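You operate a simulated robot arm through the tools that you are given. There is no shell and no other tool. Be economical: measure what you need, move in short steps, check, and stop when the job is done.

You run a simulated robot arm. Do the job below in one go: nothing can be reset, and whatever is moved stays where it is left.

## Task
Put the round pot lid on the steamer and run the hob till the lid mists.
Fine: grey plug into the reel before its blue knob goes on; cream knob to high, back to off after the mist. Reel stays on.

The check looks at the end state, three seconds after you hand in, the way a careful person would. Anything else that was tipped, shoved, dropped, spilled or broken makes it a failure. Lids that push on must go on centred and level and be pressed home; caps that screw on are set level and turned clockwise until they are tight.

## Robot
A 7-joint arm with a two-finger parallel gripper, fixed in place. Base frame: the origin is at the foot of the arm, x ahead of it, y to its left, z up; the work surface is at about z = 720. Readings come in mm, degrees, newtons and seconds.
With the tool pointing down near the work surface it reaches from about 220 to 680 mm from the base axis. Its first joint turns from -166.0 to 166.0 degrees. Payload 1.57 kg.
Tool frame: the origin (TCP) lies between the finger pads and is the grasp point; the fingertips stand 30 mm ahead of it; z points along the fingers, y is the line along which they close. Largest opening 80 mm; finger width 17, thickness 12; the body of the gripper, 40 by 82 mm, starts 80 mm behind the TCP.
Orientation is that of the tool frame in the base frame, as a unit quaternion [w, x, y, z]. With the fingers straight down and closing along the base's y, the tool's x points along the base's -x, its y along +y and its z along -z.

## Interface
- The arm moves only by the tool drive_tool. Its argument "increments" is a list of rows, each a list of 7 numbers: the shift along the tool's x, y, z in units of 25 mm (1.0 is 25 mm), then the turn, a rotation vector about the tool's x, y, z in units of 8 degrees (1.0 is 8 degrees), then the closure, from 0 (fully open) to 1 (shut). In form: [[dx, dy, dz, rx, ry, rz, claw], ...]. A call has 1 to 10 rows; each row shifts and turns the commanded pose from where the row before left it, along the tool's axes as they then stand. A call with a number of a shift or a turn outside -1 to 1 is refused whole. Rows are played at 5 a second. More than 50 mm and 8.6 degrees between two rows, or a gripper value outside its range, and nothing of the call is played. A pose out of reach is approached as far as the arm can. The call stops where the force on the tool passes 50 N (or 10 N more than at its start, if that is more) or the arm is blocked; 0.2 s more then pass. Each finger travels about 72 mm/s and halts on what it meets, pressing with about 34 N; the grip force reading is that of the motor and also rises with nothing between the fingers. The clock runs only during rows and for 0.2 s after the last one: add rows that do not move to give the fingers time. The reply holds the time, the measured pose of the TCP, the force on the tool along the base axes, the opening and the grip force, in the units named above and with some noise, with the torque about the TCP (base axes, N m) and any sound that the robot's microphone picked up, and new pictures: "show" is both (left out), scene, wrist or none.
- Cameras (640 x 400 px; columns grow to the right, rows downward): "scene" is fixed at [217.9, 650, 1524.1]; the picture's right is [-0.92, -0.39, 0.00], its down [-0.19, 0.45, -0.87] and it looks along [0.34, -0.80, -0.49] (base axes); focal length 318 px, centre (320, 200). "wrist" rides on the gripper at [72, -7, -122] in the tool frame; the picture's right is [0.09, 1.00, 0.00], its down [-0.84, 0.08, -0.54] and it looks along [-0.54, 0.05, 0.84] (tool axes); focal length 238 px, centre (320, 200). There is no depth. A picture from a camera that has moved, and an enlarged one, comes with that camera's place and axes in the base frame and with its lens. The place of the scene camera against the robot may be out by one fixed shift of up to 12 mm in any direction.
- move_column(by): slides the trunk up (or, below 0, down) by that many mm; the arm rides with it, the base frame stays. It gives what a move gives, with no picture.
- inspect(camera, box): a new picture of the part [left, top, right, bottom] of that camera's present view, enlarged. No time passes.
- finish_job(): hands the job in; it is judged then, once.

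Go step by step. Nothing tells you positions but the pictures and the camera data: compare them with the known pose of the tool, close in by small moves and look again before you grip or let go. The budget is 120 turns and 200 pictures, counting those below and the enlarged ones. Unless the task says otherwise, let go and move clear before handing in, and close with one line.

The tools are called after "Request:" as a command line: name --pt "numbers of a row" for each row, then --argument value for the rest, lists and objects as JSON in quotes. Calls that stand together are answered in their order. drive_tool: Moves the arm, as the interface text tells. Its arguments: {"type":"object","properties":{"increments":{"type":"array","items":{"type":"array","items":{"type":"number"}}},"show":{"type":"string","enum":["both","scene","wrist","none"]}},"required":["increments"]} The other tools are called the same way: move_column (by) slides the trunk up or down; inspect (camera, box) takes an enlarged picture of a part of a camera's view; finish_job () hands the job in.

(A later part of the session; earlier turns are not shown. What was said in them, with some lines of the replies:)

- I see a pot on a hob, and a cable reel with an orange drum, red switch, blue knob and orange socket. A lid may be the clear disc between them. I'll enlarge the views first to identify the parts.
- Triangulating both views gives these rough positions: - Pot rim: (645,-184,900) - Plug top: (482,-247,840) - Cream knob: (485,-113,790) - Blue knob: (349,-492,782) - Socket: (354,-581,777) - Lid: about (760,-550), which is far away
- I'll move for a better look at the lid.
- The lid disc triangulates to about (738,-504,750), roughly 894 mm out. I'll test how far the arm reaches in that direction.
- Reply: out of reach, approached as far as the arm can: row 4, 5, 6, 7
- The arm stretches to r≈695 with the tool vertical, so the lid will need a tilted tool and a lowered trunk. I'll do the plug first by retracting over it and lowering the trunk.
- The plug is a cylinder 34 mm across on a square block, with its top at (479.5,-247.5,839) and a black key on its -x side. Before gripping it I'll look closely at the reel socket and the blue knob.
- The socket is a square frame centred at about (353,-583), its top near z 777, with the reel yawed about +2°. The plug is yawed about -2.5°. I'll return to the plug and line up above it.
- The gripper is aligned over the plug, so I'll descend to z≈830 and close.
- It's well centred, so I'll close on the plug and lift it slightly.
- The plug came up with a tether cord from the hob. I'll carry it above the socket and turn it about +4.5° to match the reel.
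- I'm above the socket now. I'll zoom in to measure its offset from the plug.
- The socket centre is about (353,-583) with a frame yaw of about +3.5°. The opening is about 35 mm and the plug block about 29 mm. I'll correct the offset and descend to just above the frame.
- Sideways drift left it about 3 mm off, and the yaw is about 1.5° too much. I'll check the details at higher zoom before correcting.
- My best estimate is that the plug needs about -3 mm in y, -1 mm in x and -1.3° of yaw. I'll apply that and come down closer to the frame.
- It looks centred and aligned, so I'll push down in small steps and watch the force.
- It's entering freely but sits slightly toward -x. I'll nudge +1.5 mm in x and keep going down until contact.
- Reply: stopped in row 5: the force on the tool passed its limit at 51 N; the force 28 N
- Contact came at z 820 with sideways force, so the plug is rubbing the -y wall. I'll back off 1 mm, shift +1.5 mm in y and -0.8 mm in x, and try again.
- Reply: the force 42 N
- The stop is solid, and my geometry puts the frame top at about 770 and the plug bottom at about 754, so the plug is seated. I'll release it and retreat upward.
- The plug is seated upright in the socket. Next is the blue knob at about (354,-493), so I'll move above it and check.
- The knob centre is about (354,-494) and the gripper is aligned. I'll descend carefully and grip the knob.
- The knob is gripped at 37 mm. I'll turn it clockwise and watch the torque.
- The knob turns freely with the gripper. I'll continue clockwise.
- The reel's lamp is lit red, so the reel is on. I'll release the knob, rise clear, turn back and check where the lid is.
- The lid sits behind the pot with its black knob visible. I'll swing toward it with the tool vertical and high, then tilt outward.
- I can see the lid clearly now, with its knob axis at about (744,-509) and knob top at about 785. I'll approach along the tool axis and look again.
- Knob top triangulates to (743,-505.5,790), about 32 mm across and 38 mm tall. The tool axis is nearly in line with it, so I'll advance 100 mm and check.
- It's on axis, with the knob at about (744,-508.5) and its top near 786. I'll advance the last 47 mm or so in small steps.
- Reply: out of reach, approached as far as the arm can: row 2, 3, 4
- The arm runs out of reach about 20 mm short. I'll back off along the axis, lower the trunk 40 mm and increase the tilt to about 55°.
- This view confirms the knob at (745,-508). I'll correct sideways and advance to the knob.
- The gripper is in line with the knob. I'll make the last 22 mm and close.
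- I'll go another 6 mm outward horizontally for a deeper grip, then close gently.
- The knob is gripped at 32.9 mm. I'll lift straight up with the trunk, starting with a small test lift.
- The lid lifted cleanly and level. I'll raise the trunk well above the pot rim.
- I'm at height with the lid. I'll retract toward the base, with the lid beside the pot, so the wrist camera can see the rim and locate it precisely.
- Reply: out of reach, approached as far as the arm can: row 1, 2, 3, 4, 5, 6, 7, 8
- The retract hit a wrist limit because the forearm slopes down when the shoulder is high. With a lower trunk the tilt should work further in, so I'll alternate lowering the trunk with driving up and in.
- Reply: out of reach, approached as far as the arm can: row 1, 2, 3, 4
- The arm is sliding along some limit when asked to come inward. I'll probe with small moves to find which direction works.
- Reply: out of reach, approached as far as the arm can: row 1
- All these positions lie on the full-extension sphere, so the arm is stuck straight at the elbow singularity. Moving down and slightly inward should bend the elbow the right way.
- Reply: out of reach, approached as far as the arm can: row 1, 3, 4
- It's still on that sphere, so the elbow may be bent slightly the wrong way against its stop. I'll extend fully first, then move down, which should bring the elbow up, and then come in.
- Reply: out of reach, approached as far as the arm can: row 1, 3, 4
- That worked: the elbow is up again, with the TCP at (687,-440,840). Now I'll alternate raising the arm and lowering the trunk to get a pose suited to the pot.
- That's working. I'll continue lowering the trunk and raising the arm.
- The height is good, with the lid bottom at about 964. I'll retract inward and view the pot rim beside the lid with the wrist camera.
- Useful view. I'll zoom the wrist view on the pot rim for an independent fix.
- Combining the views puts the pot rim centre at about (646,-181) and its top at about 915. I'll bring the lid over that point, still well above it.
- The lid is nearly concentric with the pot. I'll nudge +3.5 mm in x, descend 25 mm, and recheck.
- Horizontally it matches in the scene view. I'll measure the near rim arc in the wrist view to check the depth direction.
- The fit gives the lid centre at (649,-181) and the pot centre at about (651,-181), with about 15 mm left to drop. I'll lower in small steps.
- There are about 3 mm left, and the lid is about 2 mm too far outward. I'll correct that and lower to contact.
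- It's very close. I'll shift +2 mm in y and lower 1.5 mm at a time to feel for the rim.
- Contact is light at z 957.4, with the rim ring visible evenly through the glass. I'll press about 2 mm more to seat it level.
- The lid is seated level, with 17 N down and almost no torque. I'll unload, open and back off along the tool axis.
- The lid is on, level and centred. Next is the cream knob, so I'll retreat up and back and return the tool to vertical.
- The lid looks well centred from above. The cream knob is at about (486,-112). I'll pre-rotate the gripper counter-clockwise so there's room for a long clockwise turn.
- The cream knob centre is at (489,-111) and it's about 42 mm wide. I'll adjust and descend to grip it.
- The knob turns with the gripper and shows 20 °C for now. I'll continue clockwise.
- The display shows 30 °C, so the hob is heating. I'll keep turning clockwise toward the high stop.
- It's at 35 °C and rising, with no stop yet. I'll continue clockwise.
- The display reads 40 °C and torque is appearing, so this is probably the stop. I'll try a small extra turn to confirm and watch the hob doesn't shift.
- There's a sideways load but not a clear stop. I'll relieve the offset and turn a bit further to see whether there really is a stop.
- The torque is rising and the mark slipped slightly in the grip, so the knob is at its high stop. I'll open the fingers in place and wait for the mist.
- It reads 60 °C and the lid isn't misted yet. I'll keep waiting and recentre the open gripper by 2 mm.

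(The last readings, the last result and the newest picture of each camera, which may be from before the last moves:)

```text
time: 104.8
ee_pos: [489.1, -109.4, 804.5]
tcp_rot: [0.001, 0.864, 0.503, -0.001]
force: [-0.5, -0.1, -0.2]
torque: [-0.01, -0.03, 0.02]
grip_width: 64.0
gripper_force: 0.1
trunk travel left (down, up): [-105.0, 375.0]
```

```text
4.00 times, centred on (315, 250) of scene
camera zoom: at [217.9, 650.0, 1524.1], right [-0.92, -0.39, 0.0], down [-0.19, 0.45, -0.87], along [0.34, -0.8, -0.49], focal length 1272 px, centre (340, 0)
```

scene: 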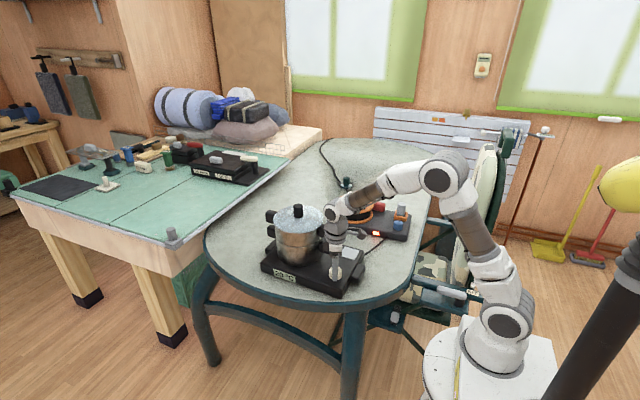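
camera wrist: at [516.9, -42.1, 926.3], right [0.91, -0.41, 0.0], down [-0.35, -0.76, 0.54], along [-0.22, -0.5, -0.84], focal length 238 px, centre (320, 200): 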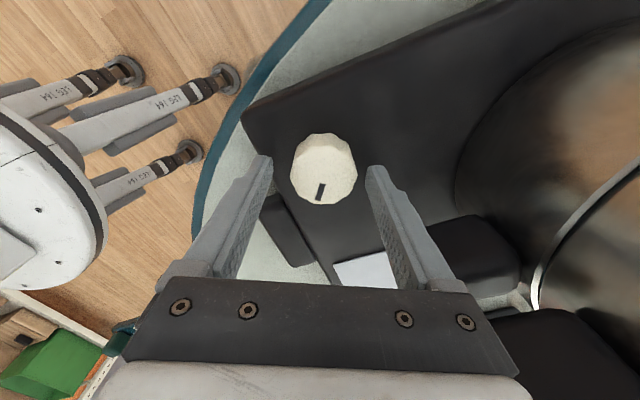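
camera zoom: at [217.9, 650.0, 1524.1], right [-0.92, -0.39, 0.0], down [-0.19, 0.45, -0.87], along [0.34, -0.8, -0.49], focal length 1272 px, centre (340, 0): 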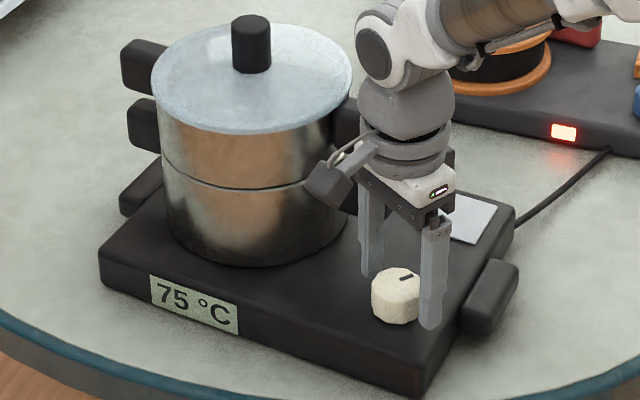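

It reads 75 °C with the lid still clear, so I'll keep waiting.

Request:
drive_tool --pt "0 0 0 0 0 0 0.2" --pt "0 0 0 0 0 0 0.2" --pt "0 0 0 0 0 0 0.2" --pt "0 0 0 0 0 0 0.2" --pt "0 0 0 0 0 0 0.2" --pt "0 0 0 0 0 0 0.2" --pt "0 0 0 0 0 0 0.2" --pt "0 0 0 0 0 0 0.2" --pt "0 0 0 0 0 0 0.2" --pt "0 0 0 0 0 0 0.2" --show "none"

Request:
drive_tool --pt "0 0 0 0 0 0 0.2" --pt "0 0 0 0 0 0 0.2" --pt "0 0 0 0 0 0 0.2" --pt "0 0 0 0 0 0 0.2" --pt "0 0 0 0 0 0 0.2" --pt "0 0 0 0 0 0 0.2" --pt "0 0 0 0 0 0 0.2" --pt "0 0 0 0 0 0 0.2" --pt "0 0 0 0 0 0 0.2" --pt "0 0 0 0 0 0 0.2" --show "none"

Request:
inspect --camera "scene" --box '[255, 200, 375, 300]'

```text
time: 107.0
ee_pos: [488.5, -110.1, 805.2]
tcp_rot: [0.0, 0.864, 0.503, -0.002]
force: [0.4, 0.2, 0.4]
torque: [0.0, 0.01, 0.01]
grip_width: 64.2
gripper_force: 0.0
trunk travel left (down, up): [-105.0, 375.0]
```

```text
time: 109.2
ee_pos: [488.3, -109.0, 804.7]
tcp_rot: [0.0, 0.864, 0.503, -0.001]
force: [-0.4, 0.1, -0.1]
torque: [-0.03, 0.0, 0.01]
grip_width: 63.9
gripper_force: 0.1
trunk travel left (down, up): [-105.0, 375.0]
```

```text
4.00 times, centred on (315, 250) of scene
camera zoom: at [217.9, 650.0, 1524.1], right [-0.92, -0.39, 0.0], down [-0.19, 0.45, -0.87], along [0.34, -0.8, -0.49], focal length 1272 px, centre (340, 0)
```

zoom: 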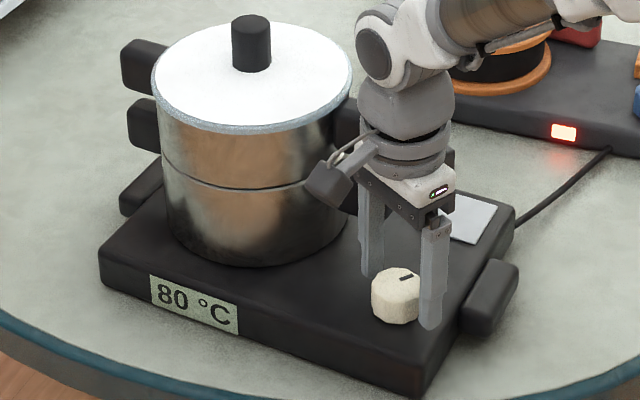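

The lid has misted white, so now I'll grip the cream knob and turn it counter-clockwise back to off.

Request:
drive_tool --pt "0 0 0.04 0 0 0 1" --pt "0 0 0 0 0 0 1" --pt "0 0 0 0 0 0 1" --pt "0 0 0 0 0 -0.8 1" --pt "0 0 0 0 0 -0.8 1" --pt "0 0 0 0 0 -0.8 1" --pt "0 0 0 0 0 -0.8 1" --pt "0 0 0 0 0 -0.8 1" --pt "0 0 0 0 0 -0.8 1" --pt "0 0 0 0 0 -0.8 1" --show "none"

Request:
drive_tool --pt "0 0 0 0 0 -0.8 1" --pt "0 0 0 0 0 -0.8 1" --pt "0 0 0 0 0 -0.8 1" --pt "0 0 0 0 0 -0.8 1" --pt "0 0 0 0 0 -0.8 1" --pt "0 0 0 0 0 -0.8 1" --pt "0 0 0 0 0 -0.8 1" --pt "0 0 0 0 0 -0.8 1" --pt "0 0 0 0 0 0 1" --show "wrist"

Request:
inspect --camera "scene" --box '[255, 200, 375, 300]'

```text
time: 111.4
ee_pos: [489.8, -110.9, 803.0]
tcp_rot: [0.005, 0.606, 0.795, 0.001]
force: [27.8, -3.9, 6.7]
torque: [0.61, 0.02, -0.13]
grip_width: 41.2
gripper_force: 33.5
trunk travel left (down, up): [-105.0, 375.0]
```

```text
time: 113.4
ee_pos: [491.4, -108.7, 803.0]
tcp_rot: [0.001, 0.203, 0.979, -0.002]
force: [24.3, 9.7, 3.3]
torque: [0.48, -0.88, -0.04]
grip_width: 41.0
gripper_force: 34.1
trunk travel left (down, up): [-105.0, 375.0]
camera wrist: at [422.4, -85.4, 926.0], right [0.31, 0.95, 0.0], down [0.8, -0.26, 0.54], along [0.52, -0.17, -0.84], focal length 238 px, centre (320, 200)
```

wrist: 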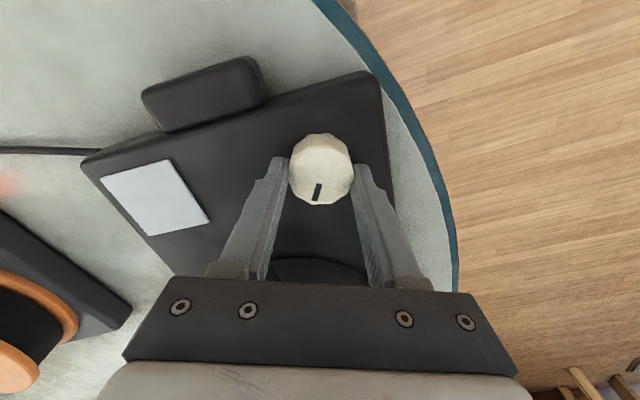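

```text
4.00 times, centred on (315, 250) of scene
camera zoom: at [217.9, 650.0, 1524.1], right [-0.92, -0.39, 0.0], down [-0.19, 0.45, -0.87], along [0.34, -0.8, -0.49], focal length 1272 px, centre (340, 0)
```

zoom: 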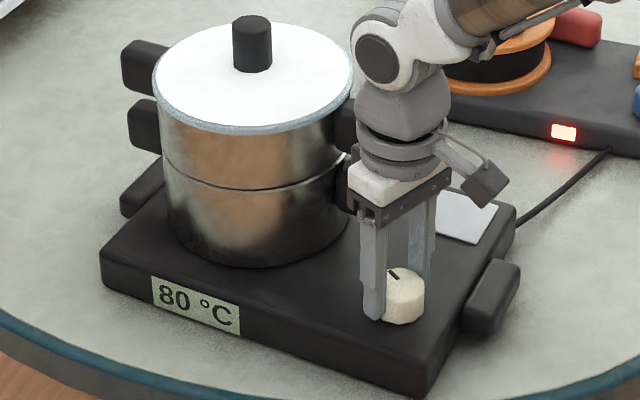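

The knob is coming back but with some side load. I'll relieve it and continue counter-clockwise toward off.

Request:
drive_tool --pt "-0.094 0.084 0 0 0 0 1" --pt "0 0 0 0 0 -0.8 1" --pt "0 0 0 0 0 -0.8 1" --pt "0 0 0 0 0 -0.8 1" --pt "0 0 0 0 0 -0.8 1" --pt "0 0 0 0 0 -0.8 1" --pt "0 0 0 0 0 -0.8 1" --pt "0 0 0 0 0 0 1" --show "none"

Request:
drive_tool --pt "0 0 0 0 0 -0.6 1" --pt "0 0 0 0 0 -0.6 1" --pt "0 0 0 0 0 0 1" --show "wrist"

Request:
inspect --camera "scene" --box '[255, 200, 375, 300]'

```text
time: 115.2
ee_pos: [491.6, -107.2, 803.7]
tcp_rot: [-0.001, -0.13, 0.991, 0.0]
force: [10.5, 13.6, 6.6]
torque: [0.51, 0.37, 0.02]
grip_width: 40.8
gripper_force: 33.5
trunk travel left (down, up): [-105.0, 375.0]
```

```text
time: 116.0
ee_pos: [489.9, -106.7, 803.5]
tcp_rot: [0.0, -0.212, 0.977, -0.002]
force: [1.2, 22.8, 16.0]
torque: [0.72, -0.32, -0.04]
grip_width: 41.2
gripper_force: 33.4
trunk travel left (down, up): [-105.0, 375.0]
camera wrist: at [428.5, -141.8, 926.2], right [-0.5, 0.87, 0.0], down [0.73, 0.42, 0.54], along [0.47, 0.27, -0.84], focal length 238 px, centre (320, 200)
```

wrist: 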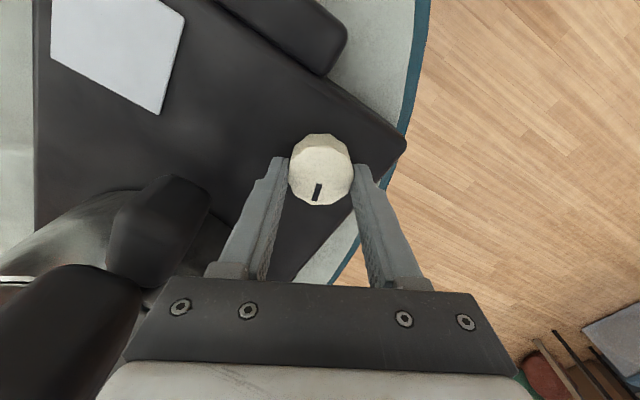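

```text
4.00 times, centred on (315, 250) of scene
camera zoom: at [217.9, 650.0, 1524.1], right [-0.92, -0.39, 0.0], down [-0.19, 0.45, -0.87], along [0.34, -0.8, -0.49], focal length 1272 px, centre (340, 0)
```

zoom: 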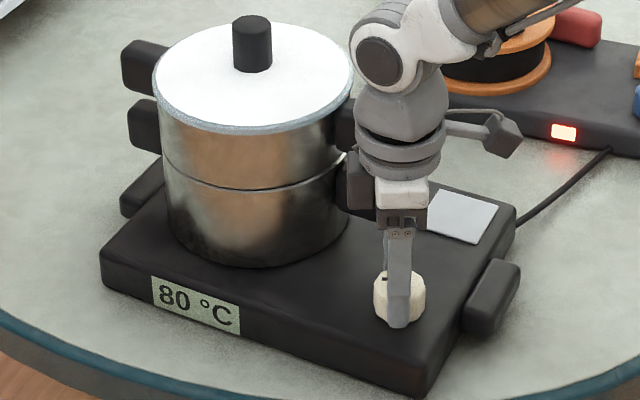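

It's close to the original off mark, with about 6° to go by my estimate. I'll relieve the load and turn a bit further to the off stop.

Request:
drive_tool --pt "-0.03 0.11 -0.05 0 0 0 1" --pt "0 0 0 0 0 -0.4 1" --pt "0 0 0 0 0 -0.4 1" --pt "0 0 0 0 0 -0.4 1" --pt "0 0 0 0 0 0 1" --show "wrist"

Request:
inspect --camera "wrist" --box '[270, 120, 370, 220]'

```text
time: 117.2
ee_pos: [491.4, -106.4, 802.6]
tcp_rot: [-0.001, -0.291, 0.957, -0.002]
force: [-2.1, 5.6, 6.5]
torque: [0.28, 0.15, -0.86]
grip_width: 40.9
gripper_force: 34.6
trunk travel left (down, up): [-105.0, 375.0]
camera wrist: at [435.1, -151.1, 926.3], right [-0.63, 0.77, 0.0], down [0.65, 0.53, 0.54], along [0.42, 0.34, -0.84], focal length 238 px, centre (320, 200)
```

wrist: 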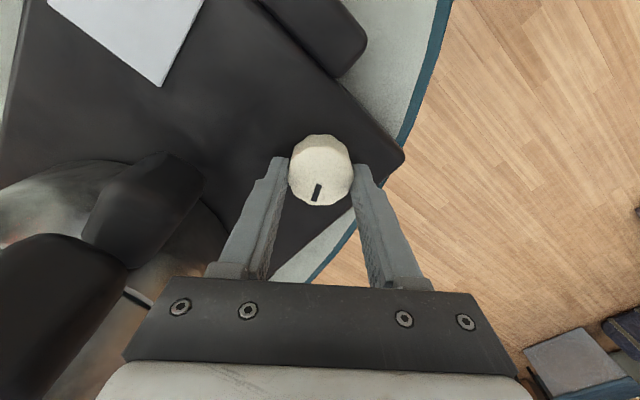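

```text
4.00 times, centred on (320, 170) of wrist
camera zoom: at [435.1, -151.1, 926.3], right [-0.63, 0.77, 0.0], down [0.65, 0.53, 0.54], along [0.42, 0.34, -0.84], focal length 953 px, centre (320, 320)
```

zoom: 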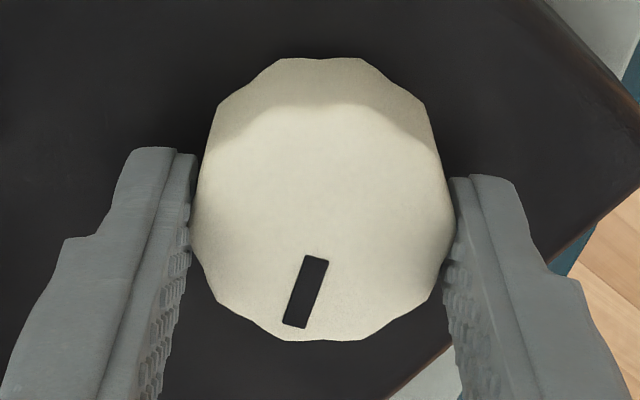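

The torque shows the off stop has been reached. I'll release, rise clear and check the final state.

Request:
drive_tool --pt "0 0 0 0 0 0.1 1" --pt "0 0 0 0 0 0 0.2" --pt "0 0 0 0 0 0 0.2" --pt "0 0 0 0 0 0 0.2" --pt "0 0 -0.8 0 0 0 0.2" --pt "0 0 -1 0 0 0 0.2" --pt "0 0 -1 0 0 0 0.2" --pt "0 0 -1 0 0 0 0.2" --show "wrist"

Request:
inspect --camera "wrist" --box '[270, 80, 370, 180]'

Request:
inspect --camera "scene" --box '[255, 200, 375, 300]'

```text
time: 119.0
ee_pos: [492.0, -107.1, 901.0]
tcp_rot: [-0.001, -0.286, 0.958, -0.001]
force: [-0.8, 0.9, 0.4]
torque: [0.02, -0.04, -0.02]
grip_width: 64.2
gripper_force: 0.0
trunk travel left (down, up): [-105.0, 375.0]
camera wrist: at [434.8, -151.4, 1024.0], right [-0.62, 0.78, 0.0], down [0.66, 0.52, 0.54], along [0.42, 0.34, -0.84], focal length 238 px, centre (320, 200)
```

wrist: 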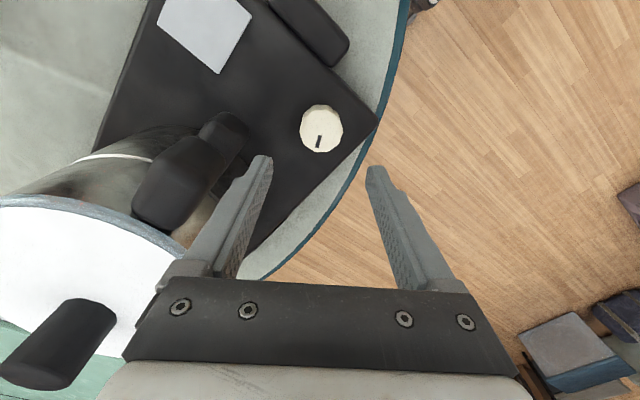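

```text
4.00 times, centred on (320, 130) of wrist
camera zoom: at [434.8, -151.4, 1024.0], right [-0.62, 0.78, 0.0], down [0.66, 0.52, 0.54], along [0.42, 0.34, -0.84], focal length 953 px, centre (320, 480)
```

zoom: 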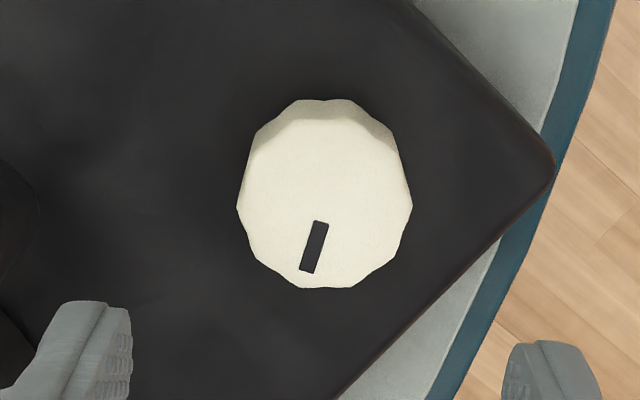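

```text
4.00 times, centred on (315, 250) of scene
camera zoom: at [217.9, 650.0, 1524.1], right [-0.92, -0.39, 0.0], down [-0.19, 0.45, -0.87], along [0.34, -0.8, -0.49], focal length 1272 px, centre (340, 0)
```

zoom: 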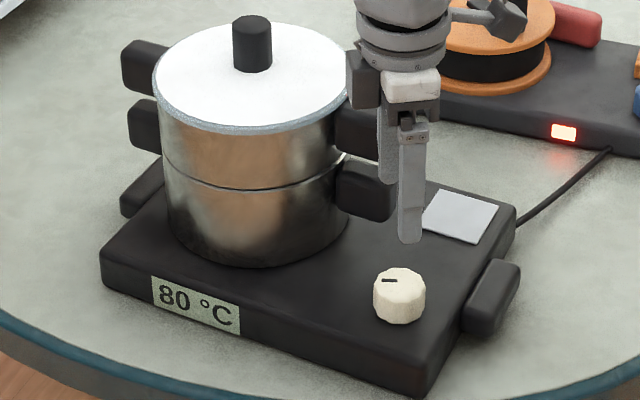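

The knob mark matches its original off position and the lid is misted. I'll move clear and confirm the temperature stops rising and the reel stays on.

Request:
drive_tool --pt "0 0 -1 0 0 0 0.2" --pt "0 0 -1 0 0 0 0.2" --pt "0 0 -1 0 0 0 0.2" --pt "0 0 -1 0 0 0 0.2" --pt "0.8 0 -0.6 0 0 0 0.2" --pt "0.8 0 0 0 0 0 0.2" --pt "0.8 0 0 0 0 0 0.2" --pt "0.8 0 0 0 0 0 0.2" --pt "0 0 0 0 0 0 0.2" --pt "0 0 0 0 0 0 0.2" --show "scene"

Request:
inspect --camera "scene" --box '[255, 180, 425, 300]'

```text
time: 121.2
ee_pos: [423.5, -151.8, 1014.3]
tcp_rot: [-0.001, -0.285, 0.958, -0.001]
force: [0.3, 0.1, 0.1]
torque: [-0.01, 0.0, 0.0]
grip_width: 63.8
gripper_force: 0.1
trunk travel left (down, up): [-105.0, 375.0]
```

scene: 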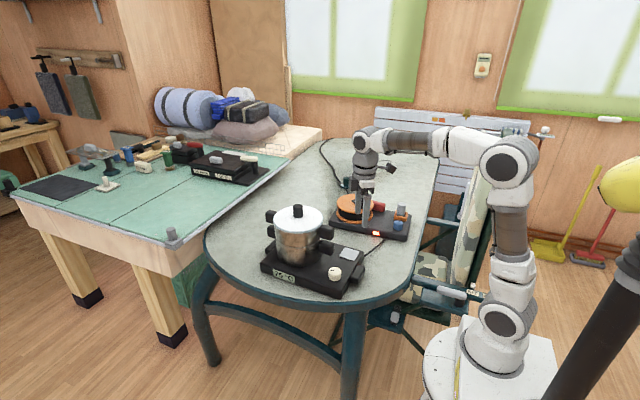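

```text
3.33 times, centred on (340, 240) of scene
camera zoom: at [217.9, 650.0, 1524.1], right [-0.92, -0.39, 0.0], down [-0.19, 0.45, -0.87], along [0.34, -0.8, -0.49], focal length 1060 px, centre (253, 67)
```

zoom: 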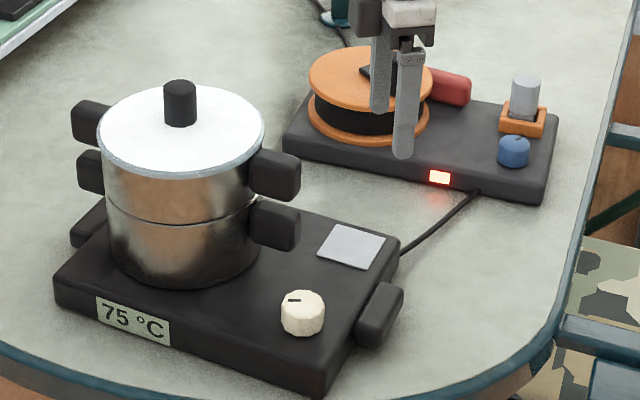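

The temperature has fallen to 75 °C, so the hob is off. The lid is on and misted, the plug is in the reel socket, the reel lamp is lit, and the arm is clear, so I'm handing in.

Request:
finish_job

```text
The job is handed in.
```

The round lid is on the steamer and misted at 80 °C; the grey plug went into the reel before its blue knob was turned on, the reel is still on, and the cream knob went to high and is back at off.
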